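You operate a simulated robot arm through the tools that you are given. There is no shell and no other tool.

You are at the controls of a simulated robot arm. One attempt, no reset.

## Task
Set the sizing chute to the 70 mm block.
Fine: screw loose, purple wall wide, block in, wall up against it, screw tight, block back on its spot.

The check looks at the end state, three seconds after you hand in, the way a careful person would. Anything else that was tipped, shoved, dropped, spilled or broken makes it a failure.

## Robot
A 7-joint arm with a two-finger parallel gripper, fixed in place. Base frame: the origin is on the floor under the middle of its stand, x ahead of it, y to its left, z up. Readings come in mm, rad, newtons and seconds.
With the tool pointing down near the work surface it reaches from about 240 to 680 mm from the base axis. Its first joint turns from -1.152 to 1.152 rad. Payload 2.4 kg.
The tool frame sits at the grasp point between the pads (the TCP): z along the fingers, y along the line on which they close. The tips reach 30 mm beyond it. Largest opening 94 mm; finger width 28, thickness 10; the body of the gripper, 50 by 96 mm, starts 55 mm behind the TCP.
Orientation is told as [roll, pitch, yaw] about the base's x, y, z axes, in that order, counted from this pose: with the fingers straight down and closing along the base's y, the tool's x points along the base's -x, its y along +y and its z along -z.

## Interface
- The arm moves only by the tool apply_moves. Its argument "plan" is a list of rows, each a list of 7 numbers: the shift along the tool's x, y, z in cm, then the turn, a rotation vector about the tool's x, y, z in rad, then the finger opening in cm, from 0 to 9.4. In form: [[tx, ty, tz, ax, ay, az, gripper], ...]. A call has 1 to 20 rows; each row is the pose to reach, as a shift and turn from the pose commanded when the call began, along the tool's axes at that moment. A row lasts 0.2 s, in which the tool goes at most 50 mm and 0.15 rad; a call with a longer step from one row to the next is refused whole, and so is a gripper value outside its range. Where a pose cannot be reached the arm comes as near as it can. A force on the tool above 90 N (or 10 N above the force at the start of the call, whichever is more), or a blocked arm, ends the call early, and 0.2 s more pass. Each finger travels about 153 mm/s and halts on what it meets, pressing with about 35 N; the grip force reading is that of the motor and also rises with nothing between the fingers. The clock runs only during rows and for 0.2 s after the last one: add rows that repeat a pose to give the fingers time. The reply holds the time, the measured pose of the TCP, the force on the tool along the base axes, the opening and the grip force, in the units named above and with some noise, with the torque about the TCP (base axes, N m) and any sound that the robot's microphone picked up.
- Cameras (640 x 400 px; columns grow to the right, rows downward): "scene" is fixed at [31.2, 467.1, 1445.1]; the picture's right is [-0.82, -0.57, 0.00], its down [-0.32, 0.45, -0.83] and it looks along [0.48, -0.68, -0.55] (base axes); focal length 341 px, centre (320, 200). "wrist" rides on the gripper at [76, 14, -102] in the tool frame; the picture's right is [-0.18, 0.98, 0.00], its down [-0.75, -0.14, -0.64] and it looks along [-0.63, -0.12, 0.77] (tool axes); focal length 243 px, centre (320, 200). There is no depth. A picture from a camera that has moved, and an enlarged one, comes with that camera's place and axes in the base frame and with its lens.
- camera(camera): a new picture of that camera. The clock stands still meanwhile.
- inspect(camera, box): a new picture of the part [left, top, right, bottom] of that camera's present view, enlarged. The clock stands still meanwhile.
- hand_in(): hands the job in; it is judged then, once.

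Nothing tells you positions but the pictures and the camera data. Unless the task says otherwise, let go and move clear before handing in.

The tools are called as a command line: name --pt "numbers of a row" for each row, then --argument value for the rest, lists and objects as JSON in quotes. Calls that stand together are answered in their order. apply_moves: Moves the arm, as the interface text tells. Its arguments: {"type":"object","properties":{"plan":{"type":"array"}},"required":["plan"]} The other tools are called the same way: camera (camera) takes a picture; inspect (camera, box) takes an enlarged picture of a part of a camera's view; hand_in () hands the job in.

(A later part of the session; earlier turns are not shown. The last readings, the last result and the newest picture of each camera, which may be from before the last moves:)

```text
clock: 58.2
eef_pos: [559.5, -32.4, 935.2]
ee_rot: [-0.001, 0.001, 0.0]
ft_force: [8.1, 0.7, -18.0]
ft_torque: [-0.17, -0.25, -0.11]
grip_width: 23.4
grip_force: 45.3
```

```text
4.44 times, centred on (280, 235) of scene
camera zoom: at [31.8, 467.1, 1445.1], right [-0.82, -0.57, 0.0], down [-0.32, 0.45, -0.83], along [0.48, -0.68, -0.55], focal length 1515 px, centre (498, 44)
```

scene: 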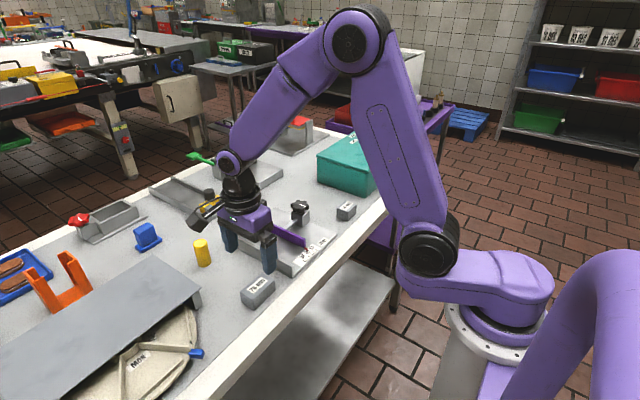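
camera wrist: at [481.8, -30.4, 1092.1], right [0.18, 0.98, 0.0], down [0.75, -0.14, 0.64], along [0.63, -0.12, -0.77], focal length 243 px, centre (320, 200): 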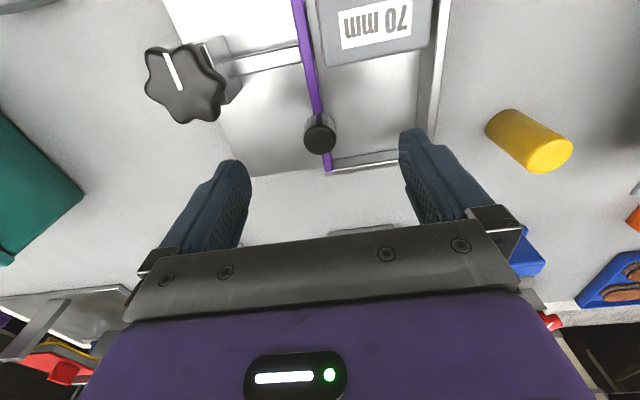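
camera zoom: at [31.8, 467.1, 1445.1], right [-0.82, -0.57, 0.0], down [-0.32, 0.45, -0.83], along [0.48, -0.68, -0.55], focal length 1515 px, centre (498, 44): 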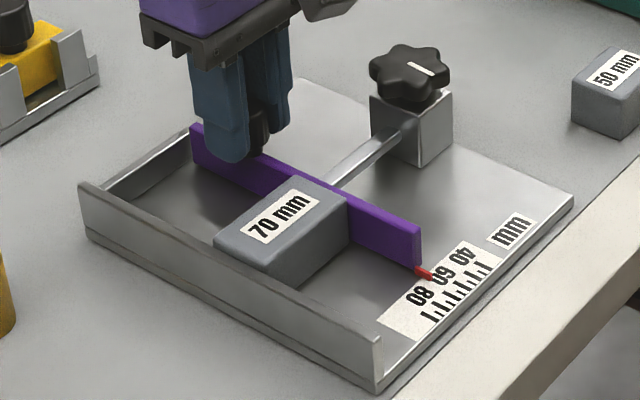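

The wall is touching the block and moving it toward the fixed wall. I'll relieve the vertical strain slightly and keep nudging 1 mm at a time.

apply_moves --pt "-0.04 0.0 0.09 0 0 0 1.8" --pt "-0.04 0.1 0.09 0 0 0 1.8" --pt "-0.04 0.1 0.09 0 0 0 1.8"

apply_moves --pt "0 0.1 0 0 0 0 1.8" --pt "0 0.1 0 0 0 0 1.8"

inspect --camera "scene" --box '[225, 190, 335, 280]'

```text
clock: 59.0
eef_pos: [561.7, -31.9, 935.5]
ee_rot: [0.0, 0.0, 0.0]
ft_force: [0.9, -4.3, 4.8]
ft_torque: [0.3, 0.79, 0.11]
grip_width: 23.1
grip_force: 45.3
```

```text
clock: 59.6
eef_pos: [560.7, -31.5, 936.5]
ee_rot: [-0.003, 0.0, -0.003]
ft_force: [-4.2, -11.8, 11.8]
ft_torque: [0.22, 0.7, 0.08]
grip_width: 23.2
grip_force: 45.5
```

```text
4.44 times, centred on (280, 235) of scene
camera zoom: at [30.9, 466.8, 1445.3], right [-0.82, -0.57, 0.0], down [-0.32, 0.45, -0.83], along [0.48, -0.68, -0.55], focal length 1515 px, centre (498, 44)
```

zoom: 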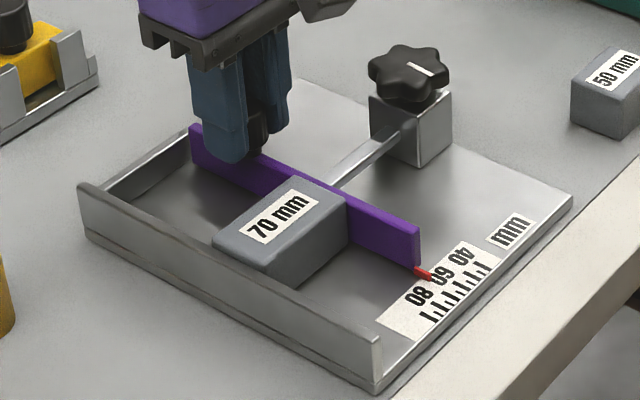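

Force in y is now building (-12 N): wall, block and fixed wall appear in line. I'll take a close look.

inspect --camera "scene" --box '[260, 215, 320, 265]'

camera --camera "wrist"

inspect --camera "scene" --box '[225, 210, 285, 260]'

```text
8.00 times, centred on (290, 240) of scene
camera zoom: at [30.9, 466.8, 1445.3], right [-0.82, -0.57, 0.0], down [-0.32, 0.45, -0.83], along [0.48, -0.68, -0.55], focal length 2727 px, centre (560, -120)
```

zoom: 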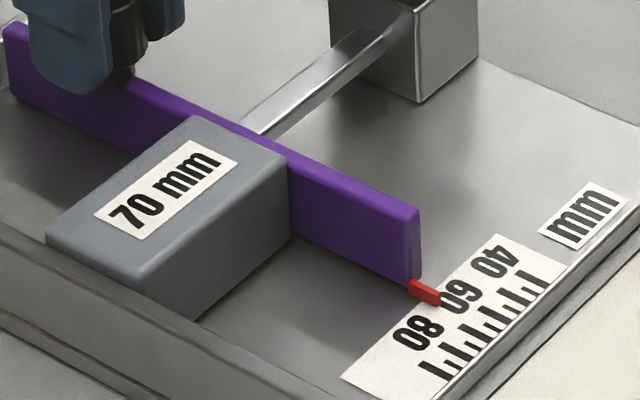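

```text
taken
camera wrist: at [483.4, -18.3, 1039.7], right [0.19, 0.98, 0.0], down [0.75, -0.14, 0.64], along [0.63, -0.12, -0.77], focal length 243 px, centre (320, 200)
```

wrist: 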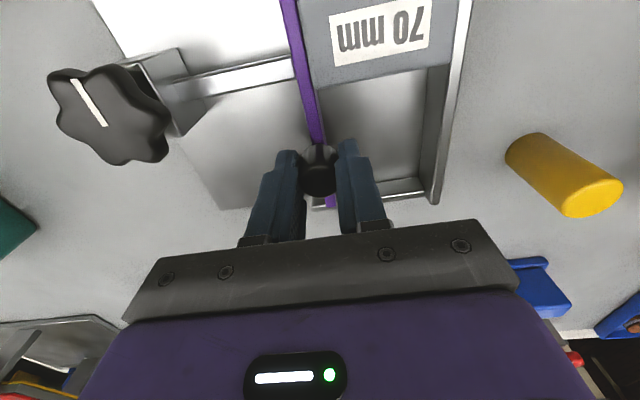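

```text
8.00 times, centred on (255, 235) of scene
camera zoom: at [30.9, 466.8, 1445.3], right [-0.82, -0.57, 0.0], down [-0.32, 0.45, -0.83], along [0.48, -0.68, -0.55], focal length 2727 px, centre (840, -80)
```

zoom: 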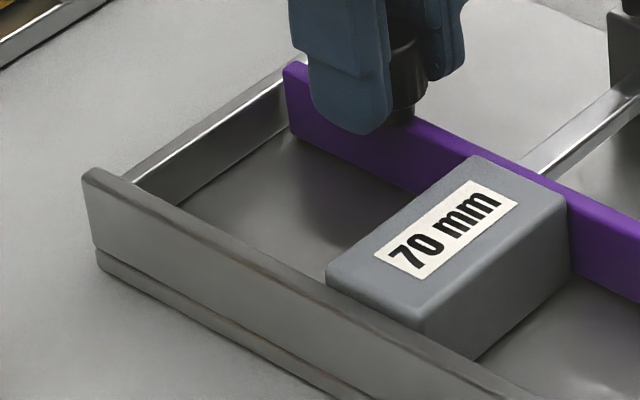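

Both faces look flush. One more half-millimetre nudge to seat it, then I'll release and rise.

apply_moves --pt "0 0.05 0 0 0 0 1.8" --pt "0 0.05 0 0 0 0 1.8"

apply_moves --pt "0 0 0 0 0 0 2.6" --pt "0 0 0 0 0 0 4.0" --pt "0 0 0 0 0 0 6.0" --pt "0 0 0 0 0 0 6.0" --pt "0 0 -1 0 0 0 6.0" --pt "0 0 -3 0 0 0 6.0" --pt "0 0 -6 0 0 0 7.0" --pt "0 0 -9 0 0 0 9.4" --pt "0 0 -9 0 0 0 9.4"

inspect --camera "scene" --box '[225, 190, 335, 280]'

camera --camera "wrist"

```text
clock: 60.2
eef_pos: [559.9, -31.4, 934.6]
ee_rot: [0.001, 0.0, -0.003]
ft_force: [-8.0, -19.7, 14.6]
ft_torque: [0.16, -0.16, -0.03]
grip_width: 23.3
grip_force: 44.5
```

```text
clock: 62.2
eef_pos: [560.7, -30.4, 1025.9]
ee_rot: [0.001, -0.001, 0.0]
ft_force: [0.3, -0.7, 0.2]
ft_torque: [0.02, 0.0, -0.01]
grip_width: 93.9
grip_force: 0.1
```

```text
4.44 times, centred on (280, 235) of scene
camera zoom: at [31.2, 467.1, 1445.1], right [-0.82, -0.57, 0.0], down [-0.32, 0.45, -0.83], along [0.48, -0.68, -0.55], focal length 1515 px, centre (498, 44)
```

zoom: 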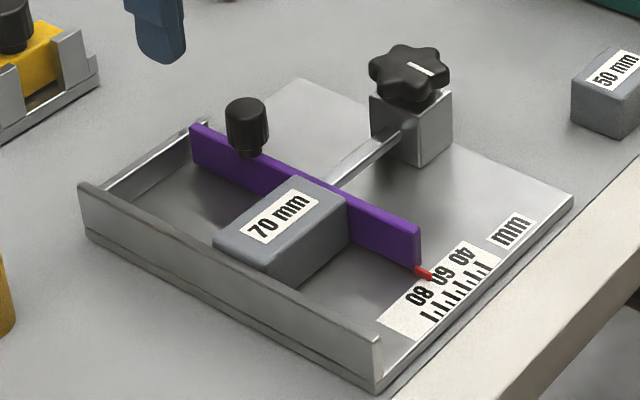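

```text
taken
camera wrist: at [483.5, -16.8, 1129.2], right [0.18, 0.98, 0.0], down [0.75, -0.14, 0.64], along [0.63, -0.12, -0.77], focal length 243 px, centre (320, 200)
```

wrist: 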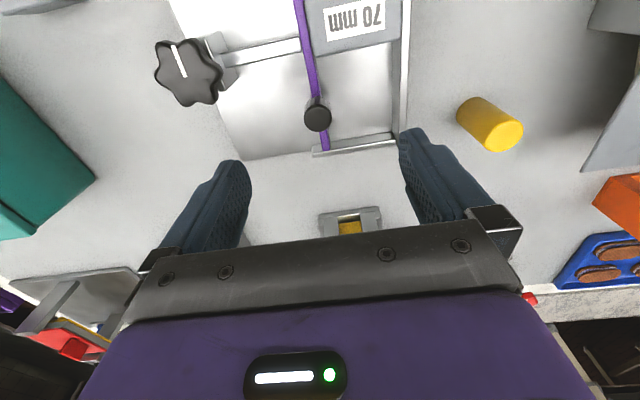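

The wall stayed against the block after release. Now back to the screw with the gripper turned to yaw ≈ +84°, matching where I left the lobes.

apply_moves --pt "0.45 -0.84 0.15 0 0 -0.134 9.4" --pt "0.89 -1.67 0.31 0 0 -0.268 9.4" --pt "1.34 -2.51 0.46 0 0 -0.402 9.4" --pt "1.79 -3.35 0.62 0 0 -0.536 9.4" --pt "2.24 -4.18 0.77 0 0 -0.67 9.4" --pt "2.68 -5.02 0.93 0 0 -0.803 9.4" --pt "3.13 -5.85 1.08 0 0 -0.937 9.4" --pt "3.58 -6.69 1.24 0 0 -1.071 9.4" --pt "4.03 -7.53 1.39 0 0 -1.205 9.4" --pt "4.47 -8.36 1.55 0 0 -1.339 9.4" --pt "4.92 -9.2 1.7 0 0 -1.473 9.4" --pt "4.92 -9.2 1.7 0 0 -1.473 9.4"

camera --camera "wrist"

inspect --camera "wrist" --box '[240, 70, 420, 190]'

```text
clock: 64.8
eef_pos: [511.9, -122.1, 1010.0]
ee_rot: [0.0, 0.0, 1.476]
ft_force: [0.0, 0.2, -0.2]
ft_torque: [0.01, -0.03, -0.02]
grip_width: 94.2
grip_force: 0.0
```

```text
taken
camera wrist: at [489.2, -197.3, 1112.3], right [-0.96, 0.28, 0.0], down [0.21, 0.74, 0.64], along [0.18, 0.62, -0.77], focal length 243 px, centre (320, 200)
```

wrist: 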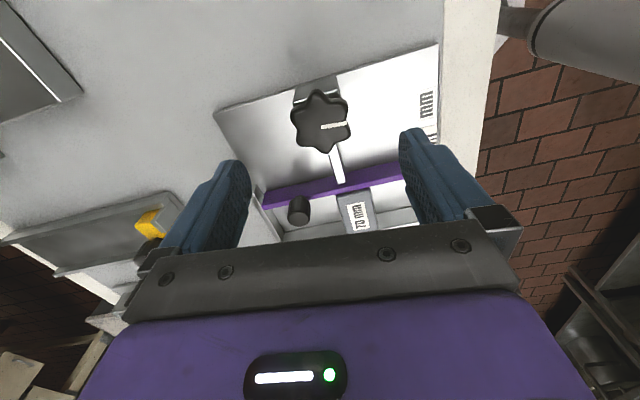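

```text
3.33 times, centred on (330, 130) of wrist
camera zoom: at [489.2, -197.3, 1112.3], right [-0.96, 0.28, 0.0], down [0.21, 0.74, 0.64], along [0.18, 0.62, -0.77], focal length 809 px, centre (287, 433)
```

zoom: 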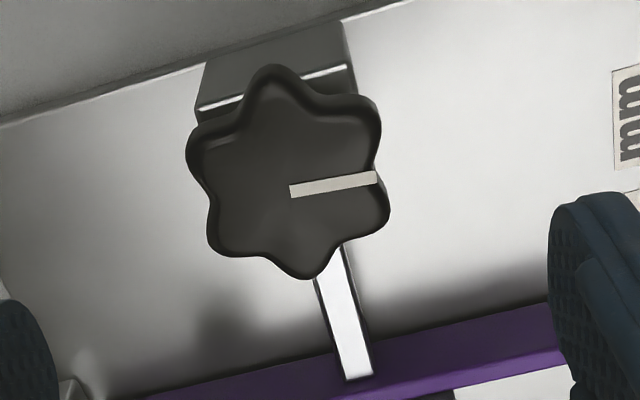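

Well centred. I'll descend and grip the knob again.

apply_moves --pt "0 0.07 2 0 0 0 9.4" --pt "0 0.07 4 0 0 0 9.4" --pt "0 0.07 5.5 0 0 0 9.4" --pt "0 0.07 6.5 0 0 0 9.4" --pt "0 0.07 6.5 0 0 0 9.4" --pt "0 0.07 6.5 0 0 0 6.0" --pt "0 0.07 6.5 0 0 0 4.6" --pt "0 0.07 6.5 0 0 0 3.0" --pt "0 0.07 6.5 0 0 0 3.0"

inspect --camera "wrist" --box '[220, 80, 420, 240]'

inspect --camera "scene" --box '[225, 170, 335, 270]'

```text
clock: 66.8
eef_pos: [508.8, -122.4, 944.0]
ee_rot: [0.0, 0.001, 1.473]
ft_force: [0.5, 0.8, -3.1]
ft_torque: [-0.05, -0.23, -0.01]
grip_width: 48.3
grip_force: 45.0
```

```text
2.50 times, centred on (320, 160) of wrist
camera zoom: at [488.2, -197.3, 1047.5], right [-0.96, 0.28, 0.0], down [0.21, 0.74, 0.64], along [0.18, 0.62, -0.77], focal length 606 px, centre (320, 300)
```

zoom: 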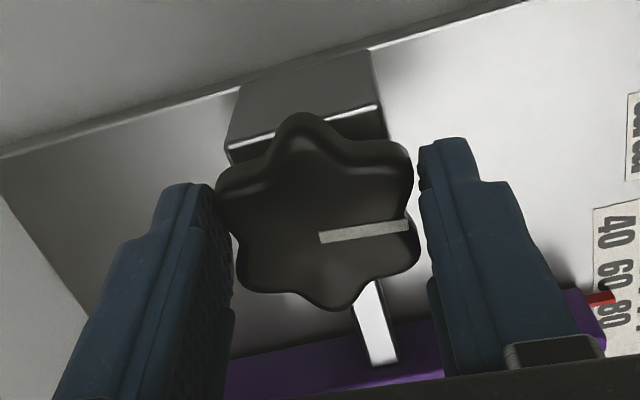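

```text
4.00 times, centred on (280, 220) of scene
camera zoom: at [31.3, 467.1, 1445.1], right [-0.82, -0.57, 0.0], down [-0.32, 0.45, -0.83], along [0.48, -0.68, -0.55], focal length 1364 px, centre (480, 120)
```

zoom: 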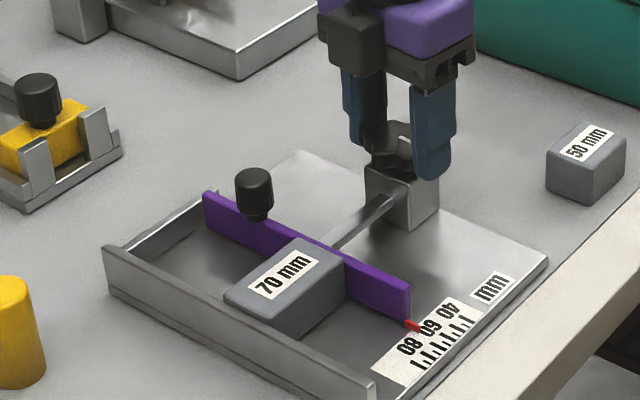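

Knob gripped. Now I'll turn clockwise (positive about the tool z) in stages, watching forces and torque.

apply_moves --pt "0 0 0 0 0 0.13 3.0" --pt "0 0 0 0 0 0.26 3.0" --pt "0 0 0 0 0 0.39 3.0" --pt "0 0 0 0 0 0.52 3.0" --pt "0 0 0 0 0 0.65 3.0" --pt "0 0 0 0 0 0.78 3.0" --pt "0 0 0 0 0 0.91 3.0" --pt "0 0 0 0 0 1.04 3.0" --pt "0 0 0 0 0 1.17 3.0" --pt "0 0 0 0 0 1.3 3.0" --pt "0 0 0 0 0 1.43 3.0" --pt "0 0 0 0 0 1.5 3.0"

inspect --camera "wrist" --box '[220, 80, 420, 240]'

inspect --camera "scene" --box '[225, 170, 335, 270]'

```text
clock: 69.4
eef_pos: [510.2, -121.6, 944.8]
ee_rot: [0.0, -0.003, -0.03]
ft_force: [-4.2, -6.8, 13.0]
ft_torque: [-0.47, 0.33, -0.04]
grip_width: 48.4
grip_force: 45.3
```

```text
2.50 times, centred on (320, 160) of wrist
camera zoom: at [434.1, -106.4, 1047.4], right [0.21, 0.98, 0.0], down [0.75, -0.16, 0.64], along [0.63, -0.14, -0.77], focal length 606 px, centre (320, 300)
```

zoom: 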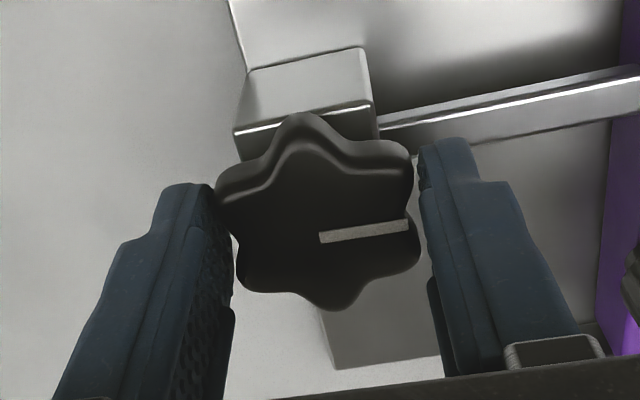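

```text
4.00 times, centred on (280, 220) of scene
camera zoom: at [30.9, 467.0, 1445.2], right [-0.82, -0.57, 0.0], down [-0.32, 0.45, -0.83], along [0.48, -0.68, -0.55], focal length 1364 px, centre (480, 120)
```

zoom: 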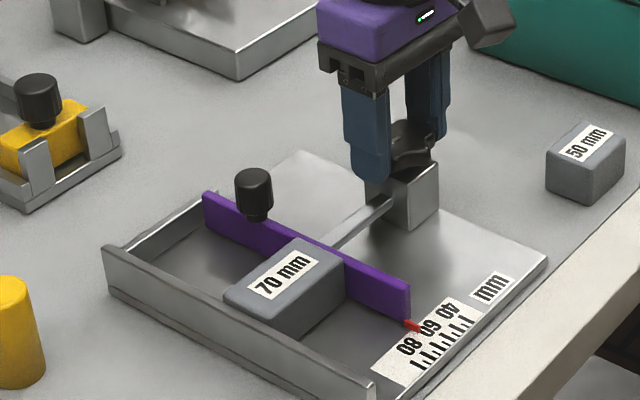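

The wall and block are undisturbed. I'll continue the other half-turn back toward the original tight angle.

apply_moves --pt "0 0 0 0 0 0.13 3.0" --pt "0 0 0 0 0 0.26 3.0" --pt "0 0 0 0 0 0.39 3.0" --pt "0 0 0 0 0 0.52 3.0" --pt "0 0 0 0 0 0.65 3.0" --pt "0 0 0 0 0 0.78 3.0" --pt "0 0 0 0 0 0.91 3.0" --pt "0 0 0 0 0 1.04 3.0" --pt "0 0 0 0 0 1.17 3.0" --pt "0 0 0 0 0 1.3 3.0"

apply_moves --pt "0 0 0 0 0 0.08 3.0" --pt "0 0 0 0 0 0.16 3.0" --pt "0 0 0 0 0 0.24 3.0"

inspect --camera "wrist" --box '[220, 80, 420, 240]'

inspect --camera "scene" --box '[225, 170, 335, 270]'

```text
clock: 71.6
eef_pos: [511.2, -123.2, 943.5]
ee_rot: [0.0, -0.001, -1.33]
ft_force: [-2.6, -8.2, 8.9]
ft_torque: [-0.24, 0.19, -0.01]
grip_width: 48.3
grip_force: 45.5
```

```text
clock: 72.4
eef_pos: [509.9, -122.3, 943.6]
ee_rot: [0.003, -0.001, -1.57]
ft_force: [-1.0, -10.5, 12.7]
ft_torque: [0.0, 0.41, 0.01]
grip_width: 47.9
grip_force: 44.7
```

```text
2.50 times, centred on (320, 160) of wrist
camera zoom: at [523.8, -46.9, 1047.5], right [0.98, -0.18, 0.0], down [-0.14, -0.75, 0.64], along [-0.12, -0.63, -0.77], focal length 606 px, centre (320, 300)
```

zoom: 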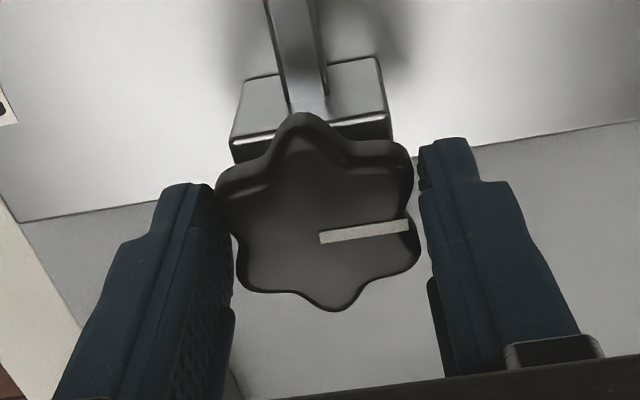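

```text
4.00 times, centred on (280, 220) of scene
camera zoom: at [31.0, 466.9, 1445.2], right [-0.82, -0.57, 0.0], down [-0.32, 0.45, -0.83], along [0.48, -0.68, -0.55], focal length 1364 px, centre (480, 120)
```

zoom: 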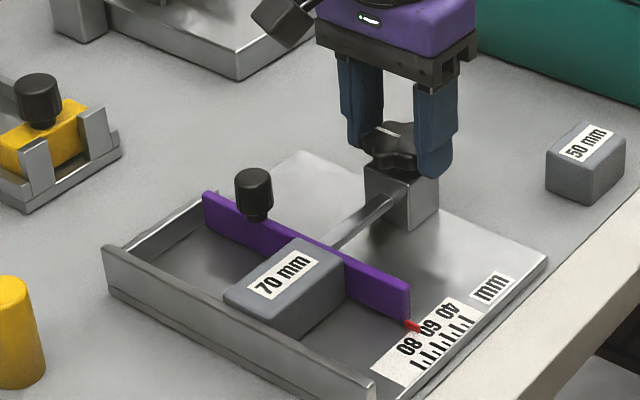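

The mark is back at its starting angle, but I see no torque yet. I'll turn further clockwise in small steps to find the tight stop.

apply_moves --pt "0 0 0 0 0 0.05 3.0" --pt "0 0 0 0 0 0.1 3.0"

inspect --camera "wrist" --box '[220, 80, 420, 240]'

```text
clock: 73.0
eef_pos: [510.5, -120.5, 943.0]
ee_rot: [-0.001, -0.001, -1.664]
ft_force: [-1.3, -3.2, 5.0]
ft_torque: [0.17, -0.39, 0.74]
grip_width: 48.0
grip_force: 45.5
```

```text
2.50 times, centred on (320, 160) of wrist
camera zoom: at [531.4, -46.7, 1047.0], right [0.96, -0.27, 0.0], down [-0.21, -0.74, 0.64], along [-0.18, -0.62, -0.77], focal length 606 px, centre (320, 300)
```

zoom: 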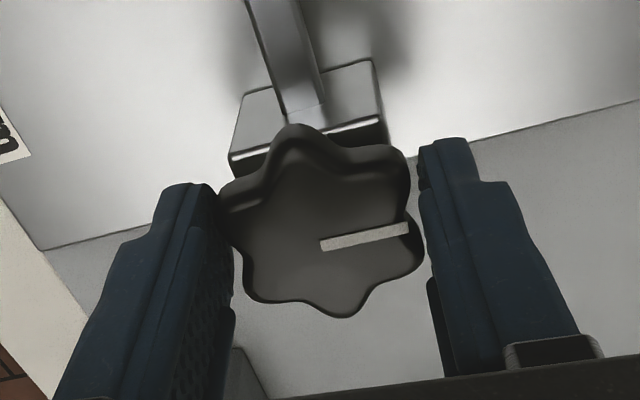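

Torque has jumped to 0.74 N·m, so the screw is reaching its tight end. One more small increment to seat it firmly.

apply_moves --pt "0 0 0 0 0 0.04 3.0" --pt "0 0 0 0 0 0.08 3.0" --pt "0 0 0 0 0 0.08 3.0"

inspect --camera "wrist" --box '[220, 80, 420, 240]'

inspect --camera "scene" --box '[225, 170, 335, 270]'

```text
clock: 73.8
eef_pos: [510.3, -121.4, 944.7]
ee_rot: [-0.001, -0.001, -1.748]
ft_force: [4.3, 4.3, -2.1]
ft_torque: [0.21, -0.18, 0.57]
grip_width: 47.4
grip_force: 45.1
```

```text
2.50 times, centred on (320, 160) of wrist
camera zoom: at [537.5, -49.1, 1047.0], right [0.94, -0.35, 0.0], down [-0.27, -0.72, 0.64], along [-0.23, -0.6, -0.77], focal length 606 px, centre (320, 300)
```

zoom: 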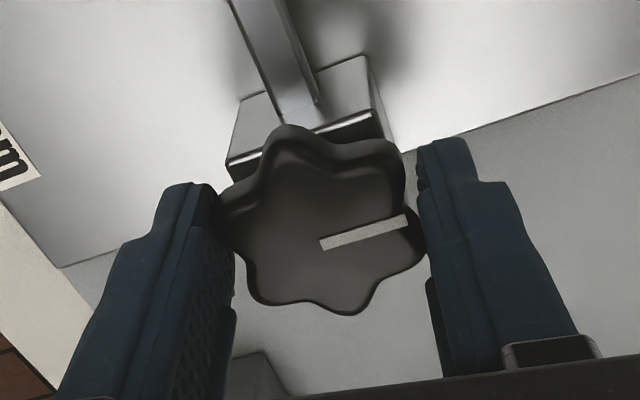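

```text
4.00 times, centred on (280, 220) of scene
camera zoom: at [31.3, 467.2, 1445.1], right [-0.82, -0.57, 0.0], down [-0.32, 0.45, -0.83], along [0.48, -0.68, -0.55], focal length 1364 px, centre (480, 120)
```

zoom: 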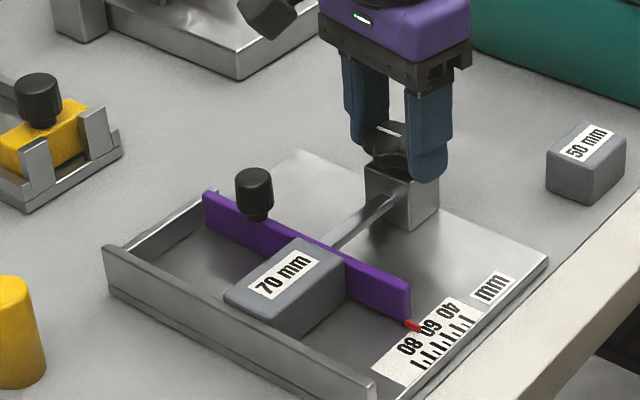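

The knob has stopped turning and the gripper is slipping around it, so the screw is tight. I'll release and rise.

apply_moves --pt "0 0 0 0 0 0 6.0" --pt "0 0 0 0 0 0 9.0" --pt "0 0 0 0 0 0 9.4" --pt "0 0 -2 0 0 0 9.4" --pt "0 0 -5 0 0 0 9.4" --pt "0 0 -7 0 0 0 9.4" --pt "0 0 -7 0 0 0 9.4"

camera --camera "wrist"

inspect --camera "wrist" --box '[240, 50, 400, 160]'

inspect --camera "scene" --box '[225, 190, 335, 280]'

```text
clock: 75.4
eef_pos: [509.4, -120.5, 1013.7]
ee_rot: [0.0, 0.0, -1.747]
ft_force: [0.1, 0.3, -0.1]
ft_torque: [0.01, 0.01, -0.06]
grip_width: 94.3
grip_force: 0.1
```

```text
taken
camera wrist: at [536.5, -49.6, 1117.0], right [0.94, -0.35, 0.0], down [-0.27, -0.72, 0.64], along [-0.23, -0.6, -0.77], focal length 243 px, centre (320, 200)
```

wrist: 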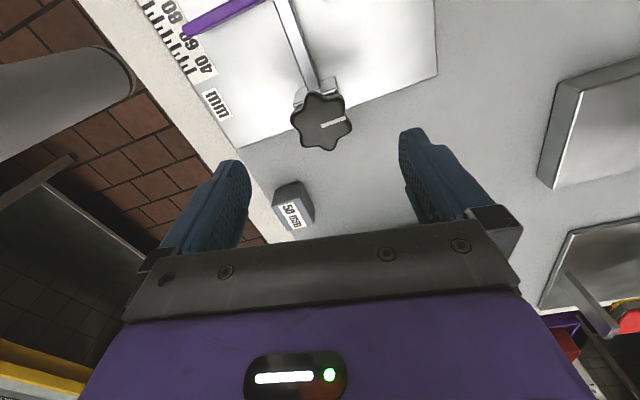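

```text
3.64 times, centred on (320, 105) of wrist
camera zoom: at [536.5, -49.6, 1117.0], right [0.94, -0.35, 0.0], down [-0.27, -0.72, 0.64], along [-0.23, -0.6, -0.77], focal length 882 px, centre (320, 546)
```

zoom: 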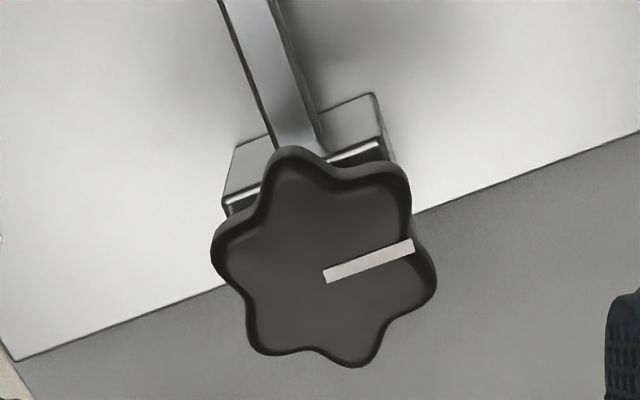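

```text
4.44 times, centred on (280, 235) of scene
camera zoom: at [31.2, 467.1, 1445.1], right [-0.82, -0.57, 0.0], down [-0.32, 0.45, -0.83], along [0.48, -0.68, -0.55], focal length 1515 px, centre (498, 44)
```

zoom: 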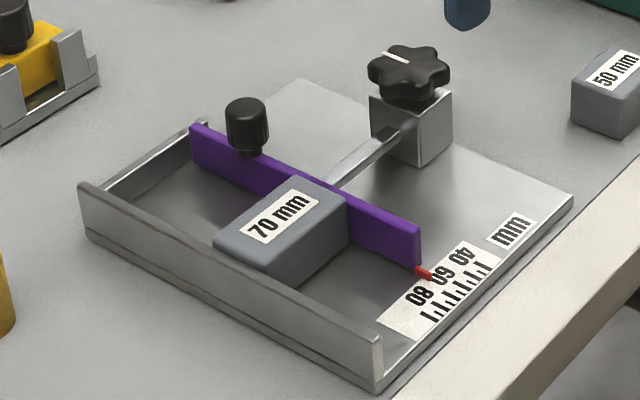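

The screw mark is back at its original tight angle, and the wall and block are in place. Now I'll move over the block to retrieve it.

apply_moves --pt "2 -0.5 0 0 0 -0.03 9.4" --pt "5 -1.2 0.3 0 0 -0.075 9.4" --pt "8 -1.95 0.8 0 0 -0.12 9.4" --pt "11 -2.7 1.2 0 0 -0.16 9.4" --pt "12.45 -3.05 1.5 0 0 -0.178 9.4" --pt "12.45 -3.05 1.5 0 0 -0.178 9.4"

camera --camera "wrist"

inspect --camera "wrist" --box '[230, 50, 410, 180]'

```text
clock: 76.8
eef_pos: [500.9, 6.3, 998.6]
ee_rot: [0.001, 0.001, -1.57]
ft_force: [0.3, -0.3, -0.4]
ft_torque: [0.01, 0.01, 0.02]
grip_width: 93.8
grip_force: 0.0
```

```text
taken
camera wrist: at [514.9, 82.4, 1101.7], right [0.98, -0.18, 0.0], down [-0.14, -0.75, 0.64], along [-0.12, -0.63, -0.77], focal length 243 px, centre (320, 200)
```

wrist: 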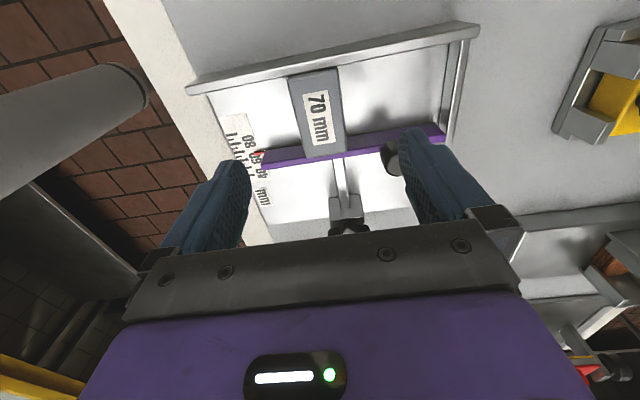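

```text
3.08 times, centred on (320, 115) of wrist
camera zoom: at [514.9, 82.4, 1101.7], right [0.98, -0.18, 0.0], down [-0.14, -0.75, 0.64], along [-0.12, -0.63, -0.77], focal length 746 px, centre (320, 462)
```

zoom: 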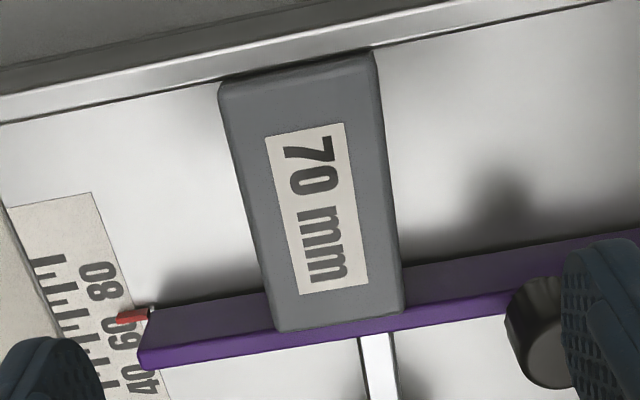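

The block is snug with no visible gaps. I'll descend over it with the opening reduced and grip.

apply_moves --pt "0 0 2 0 0 0 7.5" --pt "0 0 4 0 0 0 6.4" --pt "0 0 6 0 0 0 6.4" --pt "0 0 8 0 0 0 6.4" --pt "0 0 9.0 0 0 0 6.4" --pt "0 0 9.35 0 0 0 6.4" --pt "0 0 9.35 0 0 0 6.4"

inspect --camera "wrist" --box '[220, 60, 420, 220]'

inspect --camera "scene" --box '[225, 190, 335, 280]'

```text
clock: 78.4
eef_pos: [502.3, 6.3, 905.8]
ee_rot: [0.0, -0.001, -1.569]
ft_force: [0.3, -0.4, -0.7]
ft_torque: [0.0, 0.0, -0.01]
grip_width: 64.0
grip_force: 0.0
```

```text
2.50 times, centred on (320, 140) of wrist
camera zoom: at [516.3, 81.6, 1009.2], right [0.98, -0.18, 0.0], down [-0.14, -0.75, 0.64], along [-0.12, -0.63, -0.77], focal length 606 px, centre (320, 350)
```

zoom: 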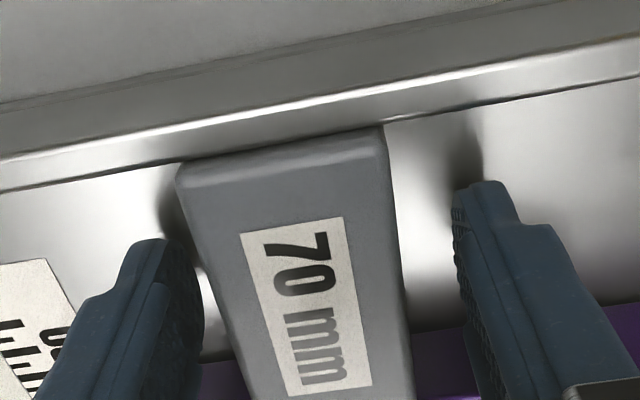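

```text
4.44 times, centred on (280, 235) of scene
camera zoom: at [31.2, 467.1, 1445.1], right [-0.82, -0.57, 0.0], down [-0.32, 0.45, -0.83], along [0.48, -0.68, -0.55], focal length 1515 px, centre (498, 44)
```

zoom: 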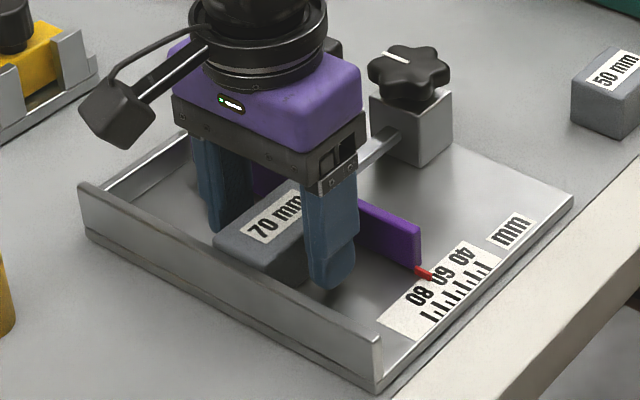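

Aligned. I'll make a 1 mm correction and close on the block.

apply_moves --pt "0 -0.1 0.1 0 0 0 6.4" --pt "0 -0.1 0.1 0 0 0 5.2" --pt "0 -0.1 0.1 0 0 0 4.5" --pt "0 -0.1 0.1 0 0 0 3.0" --pt "0 -0.1 0.1 0 0 0 1.0" --pt "0 -0.1 0.1 0 0 0 1.0" --pt "0 -0.1 0.1 0 0 0 1.0"

inspect --camera "wrist" --box '[220, 60, 420, 220]'

```text
clock: 80.0
eef_pos: [501.8, 5.5, 903.1]
ee_rot: [0.0, 0.0, -1.569]
ft_force: [0.4, -1.1, -0.5]
ft_torque: [0.01, -0.02, -0.01]
grip_width: 43.7
grip_force: 34.8
```

```text
2.50 times, centred on (320, 140) of wrist
camera zoom: at [515.1, 81.4, 1008.1], right [0.98, -0.18, 0.0], down [-0.14, -0.75, 0.64], along [-0.12, -0.63, -0.77], focal length 606 px, centre (320, 350)
```

zoom: 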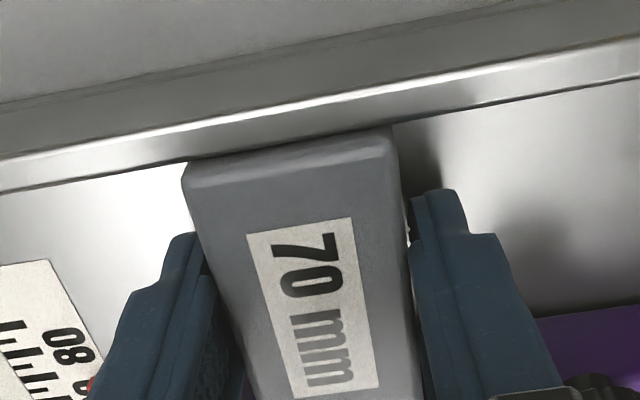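

Gripped at 43.7 mm again. I'll lift very slowly out of the snug chute.

apply_moves --pt "0 0 -0.1 0 0 0 1.0" --pt "0 0 -0.2 0 0 0 1.0" --pt "0 0 -0.3 0 0 0 1.0" --pt "0 0 -0.4 0 0 0 1.0" --pt "0 0 -0.5 0 0 0 1.0"

inspect --camera "wrist" --box '[220, 60, 420, 220]'

inspect --camera "scene" --box '[225, 190, 335, 280]'

```text
clock: 81.2
eef_pos: [501.6, 6.3, 909.6]
ee_rot: [-0.001, 0.001, -1.569]
ft_force: [0.2, -0.1, -0.9]
ft_torque: [-0.01, 0.0, -0.04]
grip_width: 43.7
grip_force: 35.1
```

```text
2.50 times, centred on (320, 140) of wrist
camera zoom: at [514.6, 81.4, 1013.2], right [0.98, -0.18, 0.0], down [-0.14, -0.75, 0.64], along [-0.12, -0.63, -0.77], focal length 606 px, centre (320, 350)
```

zoom: 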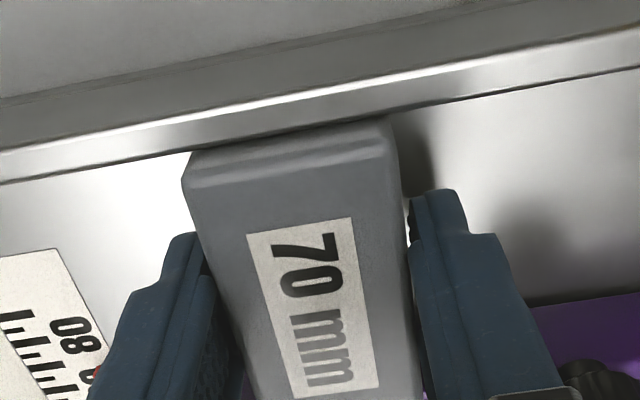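

```text
4.44 times, centred on (280, 235) of scene
camera zoom: at [31.2, 467.1, 1445.1], right [-0.82, -0.57, 0.0], down [-0.32, 0.45, -0.83], along [0.48, -0.68, -0.55], focal length 1515 px, centre (498, 44)
```

zoom: 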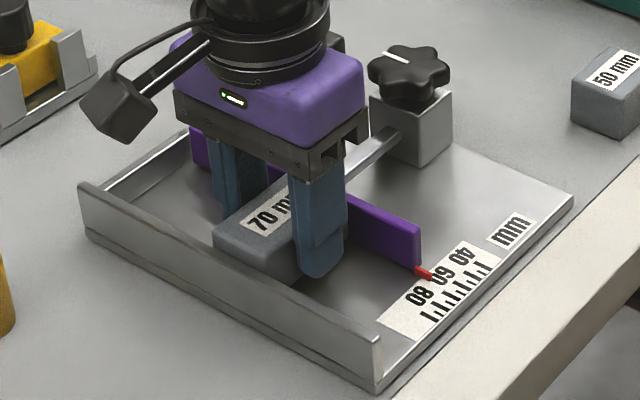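

It's rising with the gripper and the wall stays put. Continuing the lift slowly.

apply_moves --pt "0 0 -0.2 0 0 0 1.0" --pt "0 0 -0.5 0 0 0 1.0" --pt "0 0 -0.9 0 0 0 1.0" --pt "0 0 -1.4 0 0 0 1.0" --pt "0 0 -1.9 0 0 0 1.0" --pt "0 0 -2.4 0 0 0 1.0" --pt "0 0 -2.9 0 0 0 1.0" --pt "0 0 -3.4 0 0 0 1.0" --pt "0 0 -3.9 0 0 0 1.0" --pt "0 0 -4.4 0 0 0 1.0" --pt "0 0 -4.9 0 0 0 1.0" --pt "0 0 -5.4 0 0 0 1.0" --pt "0 0 -5.9 0 0 0 1.0" --pt "0 0 -6.3 0 0 0 1.0" --pt "0 0 -6.5 0 0 0 1.0" --pt "0 0 -6.5 0 0 0 1.0"

camera --camera "wrist"

inspect --camera "scene" --box '[215, 170, 335, 280]'

```text
clock: 84.6
eef_pos: [500.3, 6.4, 975.2]
ee_rot: [0.001, -0.001, -1.569]
ft_force: [0.1, 0.0, -0.4]
ft_torque: [0.06, -0.02, -0.02]
grip_width: 43.6
grip_force: 34.7
```

```text
taken
camera wrist: at [515.2, 81.7, 1078.0], right [0.98, -0.18, 0.0], down [-0.14, -0.75, 0.64], along [-0.12, -0.63, -0.77], focal length 243 px, centre (320, 200)
```

wrist: 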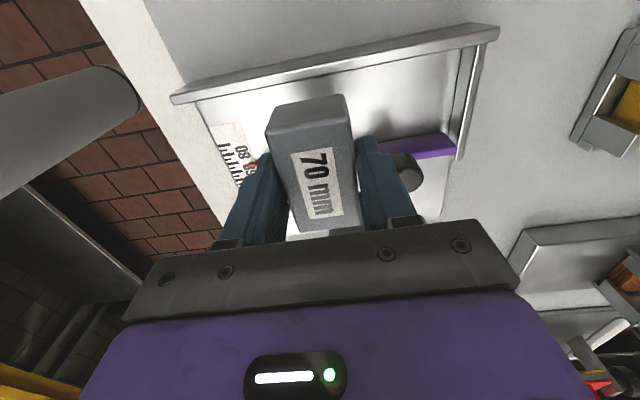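

```text
3.64 times, centred on (275, 225) of scene
camera zoom: at [31.2, 467.1, 1445.1], right [-0.82, -0.57, 0.0], down [-0.32, 0.45, -0.83], along [0.48, -0.68, -0.55], focal length 1240 px, centre (484, 109)
```

zoom: 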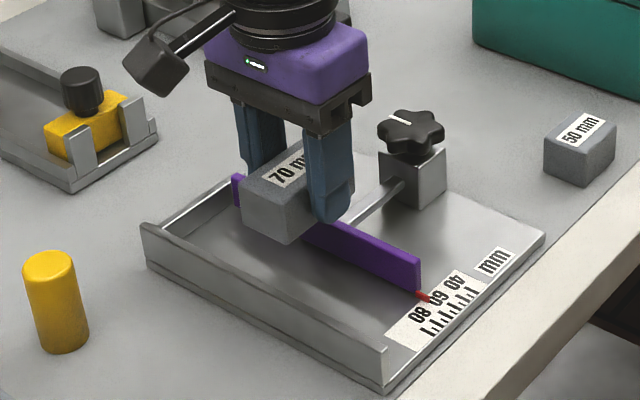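

The block is out cleanly and the wall didn't move. I'll carry it back over its home spot.

apply_moves --pt "0.3 -0.17 0 0 0 0 1.0" --pt "0.9 -0.52 0 0 0 0 1.0" --pt "1.7 -0.99 0 0 0 0 1.0" --pt "2.6 -1.51 0 0 0 0 1.0" --pt "3.5 -2.03 0 0 0 0 1.0" --pt "4.4 -2.55 0 0 0 0 1.0" --pt "5.3 -3.07 0 0 0 0 1.0" --pt "6.2 -3.6 0 0 0 0 1.0" --pt "7.1 -4.12 0 0 0 0 1.0" --pt "8.0 -4.64 0 0 0 0 1.0" --pt "8.9 -5.16 0 0 0 0 1.0" --pt "9.8 -5.68 0 0 0 0 1.0" --pt "10.6 -6.15 0 0 0 0 1.0" --pt "11.3 -6.55 0 0 0 0 1.0" --pt "11.9 -6.9 0 0 0 0 1.0" --pt "12.26 -7.11 0 0 0 0 1.0" --pt "12.26 -7.11 0 0 0 0 1.0"

camera --camera "wrist"

inspect --camera "scene" --box '[195, 180, 325, 320]'

```text
clock: 88.2
eef_pos: [429.2, 128.3, 975.0]
ee_rot: [0.002, -0.001, -1.57]
ft_force: [0.2, 0.3, -1.0]
ft_torque: [-0.01, 0.01, 0.0]
grip_width: 43.6
grip_force: 35.6
```

```text
taken
camera wrist: at [443.3, 204.1, 1077.9], right [0.98, -0.18, 0.0], down [-0.14, -0.75, 0.64], along [-0.12, -0.63, -0.77], focal length 243 px, centre (320, 200)
```

wrist: 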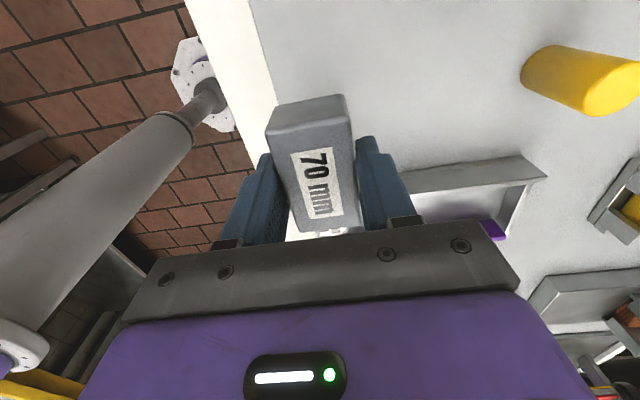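

```text
2.86 times, centred on (260, 250) of scene
camera zoom: at [31.2, 467.1, 1445.1], right [-0.82, -0.57, 0.0], down [-0.32, 0.45, -0.83], along [0.48, -0.68, -0.55], focal length 974 px, centre (491, 57)
```

zoom: 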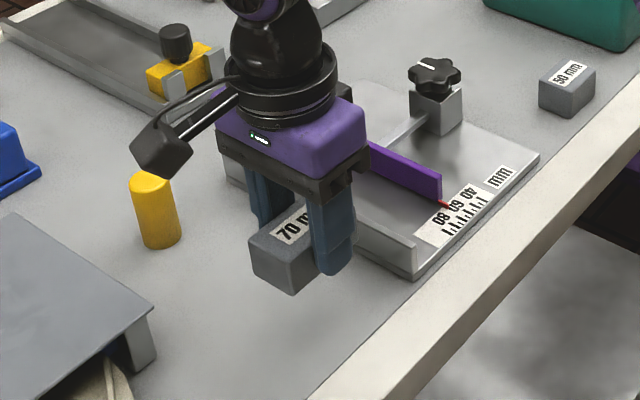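

The pose matches the earlier lifted pose within ~1 mm. I'll lower most of the way, then in 1 mm steps to contact.

apply_moves --pt "0 0.08 0.4 0 0 0 1.0" --pt "0 0.08 1.1 0 0 0 1.0" --pt "0 0.08 1.9 0 0 0 1.0" --pt "0 0.08 2.7 0 0 0 1.0" --pt "0 0.08 3.5 0 0 0 1.0" --pt "0 0.08 4.3 0 0 0 1.0" --pt "0 0.08 5.1 0 0 0 1.0" --pt "0 0.08 5.9 0 0 0 1.0" --pt "0 0.08 6.6 0 0 0 1.0" --pt "0 0.08 7.1 0 0 0 1.0" --pt "0 0.08 7.4 0 0 0 1.0" --pt "0 0.08 7.5 0 0 0 1.0" --pt "0 0.08 7.5 0 0 0 1.0"

apply_moves --pt "0 0 0.1 0 0 0 1.0" --pt "0 0 0.2 0 0 0 1.0" --pt "0 0 0.2 0 0 0 1.0"

apply_moves --pt "0 0 0.1 0 0 0 1.0" --pt "0 0 0.1 0 0 0 1.0"

inspect --camera "scene" --box '[225, 230, 295, 310]'

```text
clock: 91.0
eef_pos: [430.7, 128.4, 899.9]
ee_rot: [-0.001, 0.0, -1.57]
ft_force: [-1.3, 0.1, -1.3]
ft_torque: [0.01, 0.0, 0.0]
grip_width: 43.6
grip_force: 35.3
```

```text
clock: 91.8
eef_pos: [429.7, 128.3, 898.2]
ee_rot: [-0.001, 0.0, -1.57]
ft_force: [1.0, 0.3, -0.7]
ft_torque: [0.01, 0.0, -0.01]
grip_width: 43.8
grip_force: 34.9
```

```text
clock: 92.4
eef_pos: [430.0, 129.3, 896.2]
ee_rot: [-0.002, 0.001, -1.569]
ft_force: [-0.3, 0.9, -1.2]
ft_torque: [0.01, 0.0, 0.02]
grip_width: 43.9
grip_force: 35.1
```

```text
5.00 times, centred on (260, 270) of scene
camera zoom: at [31.2, 467.1, 1445.1], right [-0.82, -0.57, 0.0], down [-0.32, 0.45, -0.83], along [0.48, -0.68, -0.55], focal length 1704 px, centre (620, -150)
```

zoom: 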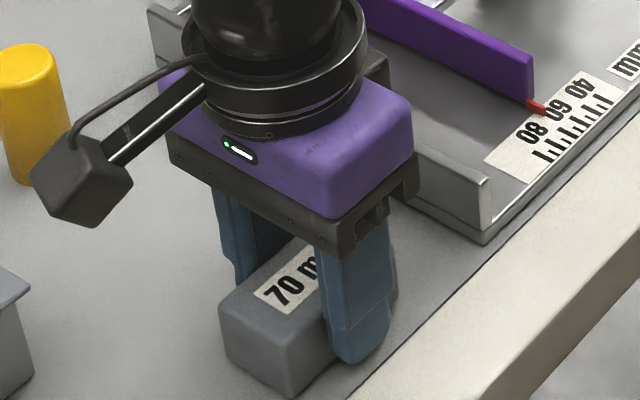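

apply_moves --pt "0 0 0.1 0 0 0 1.0" --pt "0 0 0.1 0 0 0 1.0"

apply_moves --pt "0 0 0.06 0 0 0 1.0" --pt "0 0 0.06 0 0 0 1.0"

```text
clock: 93.0
eef_pos: [430.3, 128.6, 895.7]
ee_rot: [0.001, 0.0, -1.569]
ft_force: [1.1, -0.2, -2.2]
ft_torque: [-0.03, -0.02, 0.02]
grip_width: 43.8
grip_force: 34.7
```

```text
clock: 93.6
eef_pos: [430.2, 128.5, 894.0]
ee_rot: [0.0, 0.002, -1.568]
ft_force: [0.6, -0.1, -0.8]
ft_torque: [-0.04, -0.02, -0.01]
grip_width: 43.6
grip_force: 35.0
```

apply_moves --pt "0 0 0.05 0 0 0 1.0" --pt "0 0 0.05 0 0 0 1.0"

inspect --camera "wrist" --box '[220, 70, 420, 230]'

inspect --camera "scene" --box '[225, 230, 295, 310]'

```text
clock: 94.2
eef_pos: [430.3, 128.4, 893.9]
ee_rot: [0.001, 0.001, -1.569]
ft_force: [-2.3, -0.5, 10.7]
ft_torque: [0.03, 0.08, 0.01]
grip_width: 43.9
grip_force: 35.0
```

```text
2.50 times, centred on (320, 150) of wrist
camera zoom: at [444.2, 203.9, 998.1], right [0.98, -0.18, 0.0], down [-0.14, -0.75, 0.64], along [-0.12, -0.63, -0.77], focal length 606 px, centre (320, 325)
```

zoom: 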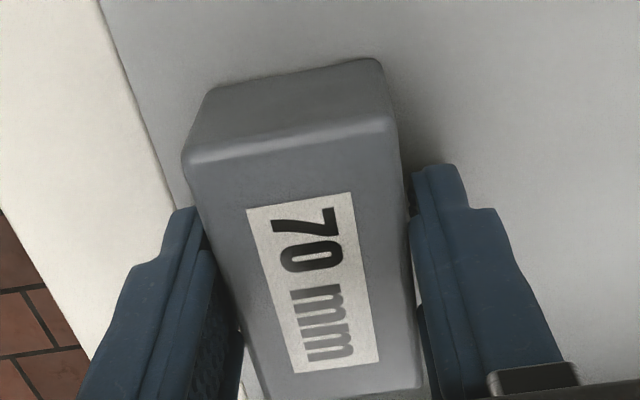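

```text
5.00 times, centred on (260, 270) of scene
camera zoom: at [31.0, 467.1, 1445.2], right [-0.82, -0.57, 0.0], down [-0.32, 0.45, -0.83], along [0.48, -0.68, -0.55], focal length 1704 px, centre (620, -150)
```

zoom: 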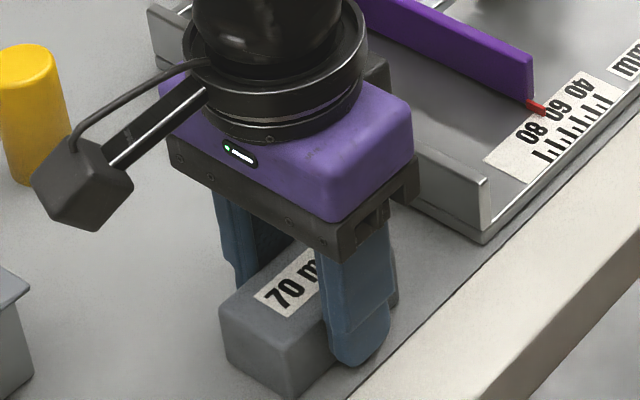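

The block is down on the table at its original spot, and the view matches the original grasp picture. I'll release gently and rise straight up.

apply_moves --pt "0 0 -0.03 0 0 0 1.0" --pt "0 0 -0.03 0 0 0 4.6" --pt "0 0 -0.03 0 0 0 5.4" --pt "0 0 -0.03 0 0 0 6.4" --pt "0 0 -0.03 0 0 0 6.4" --pt "0 0 -1 0 0 0 6.4" --pt "0 0 -3 0 0 0 6.4" --pt "0 0 -6 0 0 0 6.4" --pt "0 0 -9 0 0 0 7" --pt "0 0 -12 0 0 0 9.4" --pt "0 0 -14 0 0 0 9.4"

camera --camera "wrist"

inspect --camera "scene" --box '[225, 255, 295, 315]'

inspect --camera "scene" --box '[220, 190, 330, 280]'

```text
clock: 96.6
eef_pos: [429.3, 128.3, 1033.9]
ee_rot: [0.0, -0.001, -1.568]
ft_force: [0.7, -0.2, 0.1]
ft_torque: [0.02, -0.03, 0.0]
grip_width: 93.9
grip_force: 0.2
```

```text
taken
camera wrist: at [443.4, 204.2, 1138.2], right [0.98, -0.18, 0.0], down [-0.14, -0.75, 0.64], along [-0.12, -0.63, -0.77], focal length 243 px, centre (320, 200)
```

wrist: 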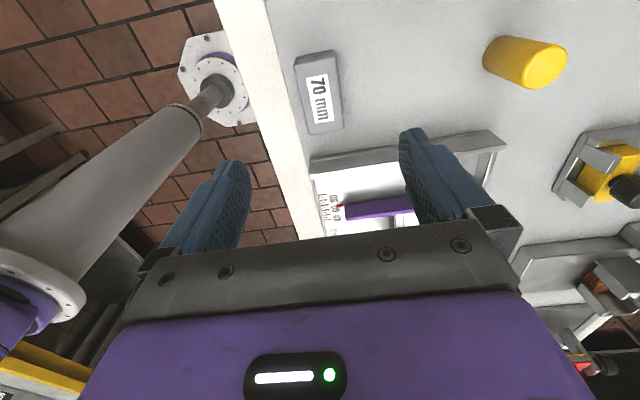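

```text
6.67 times, centred on (260, 285) of scene
camera zoom: at [31.2, 467.1, 1445.1], right [-0.82, -0.57, 0.0], down [-0.32, 0.45, -0.83], along [0.48, -0.68, -0.55], focal length 2272 px, centre (720, -367)
```

zoom: 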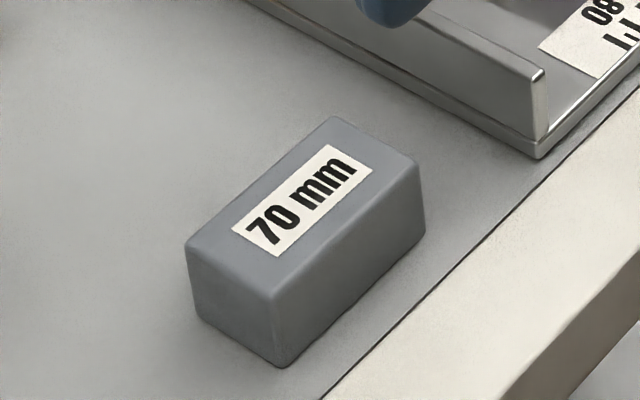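

```text
4.44 times, centred on (275, 235) of scene
camera zoom: at [31.2, 467.1, 1445.1], right [-0.82, -0.57, 0.0], down [-0.32, 0.45, -0.83], along [0.48, -0.68, -0.55], focal length 1515 px, centre (520, 44)
```

zoom: 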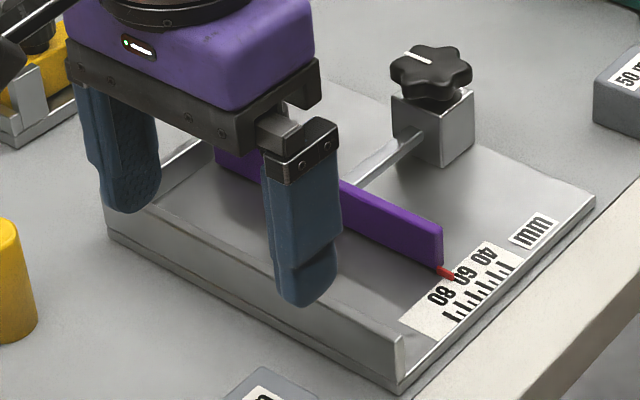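

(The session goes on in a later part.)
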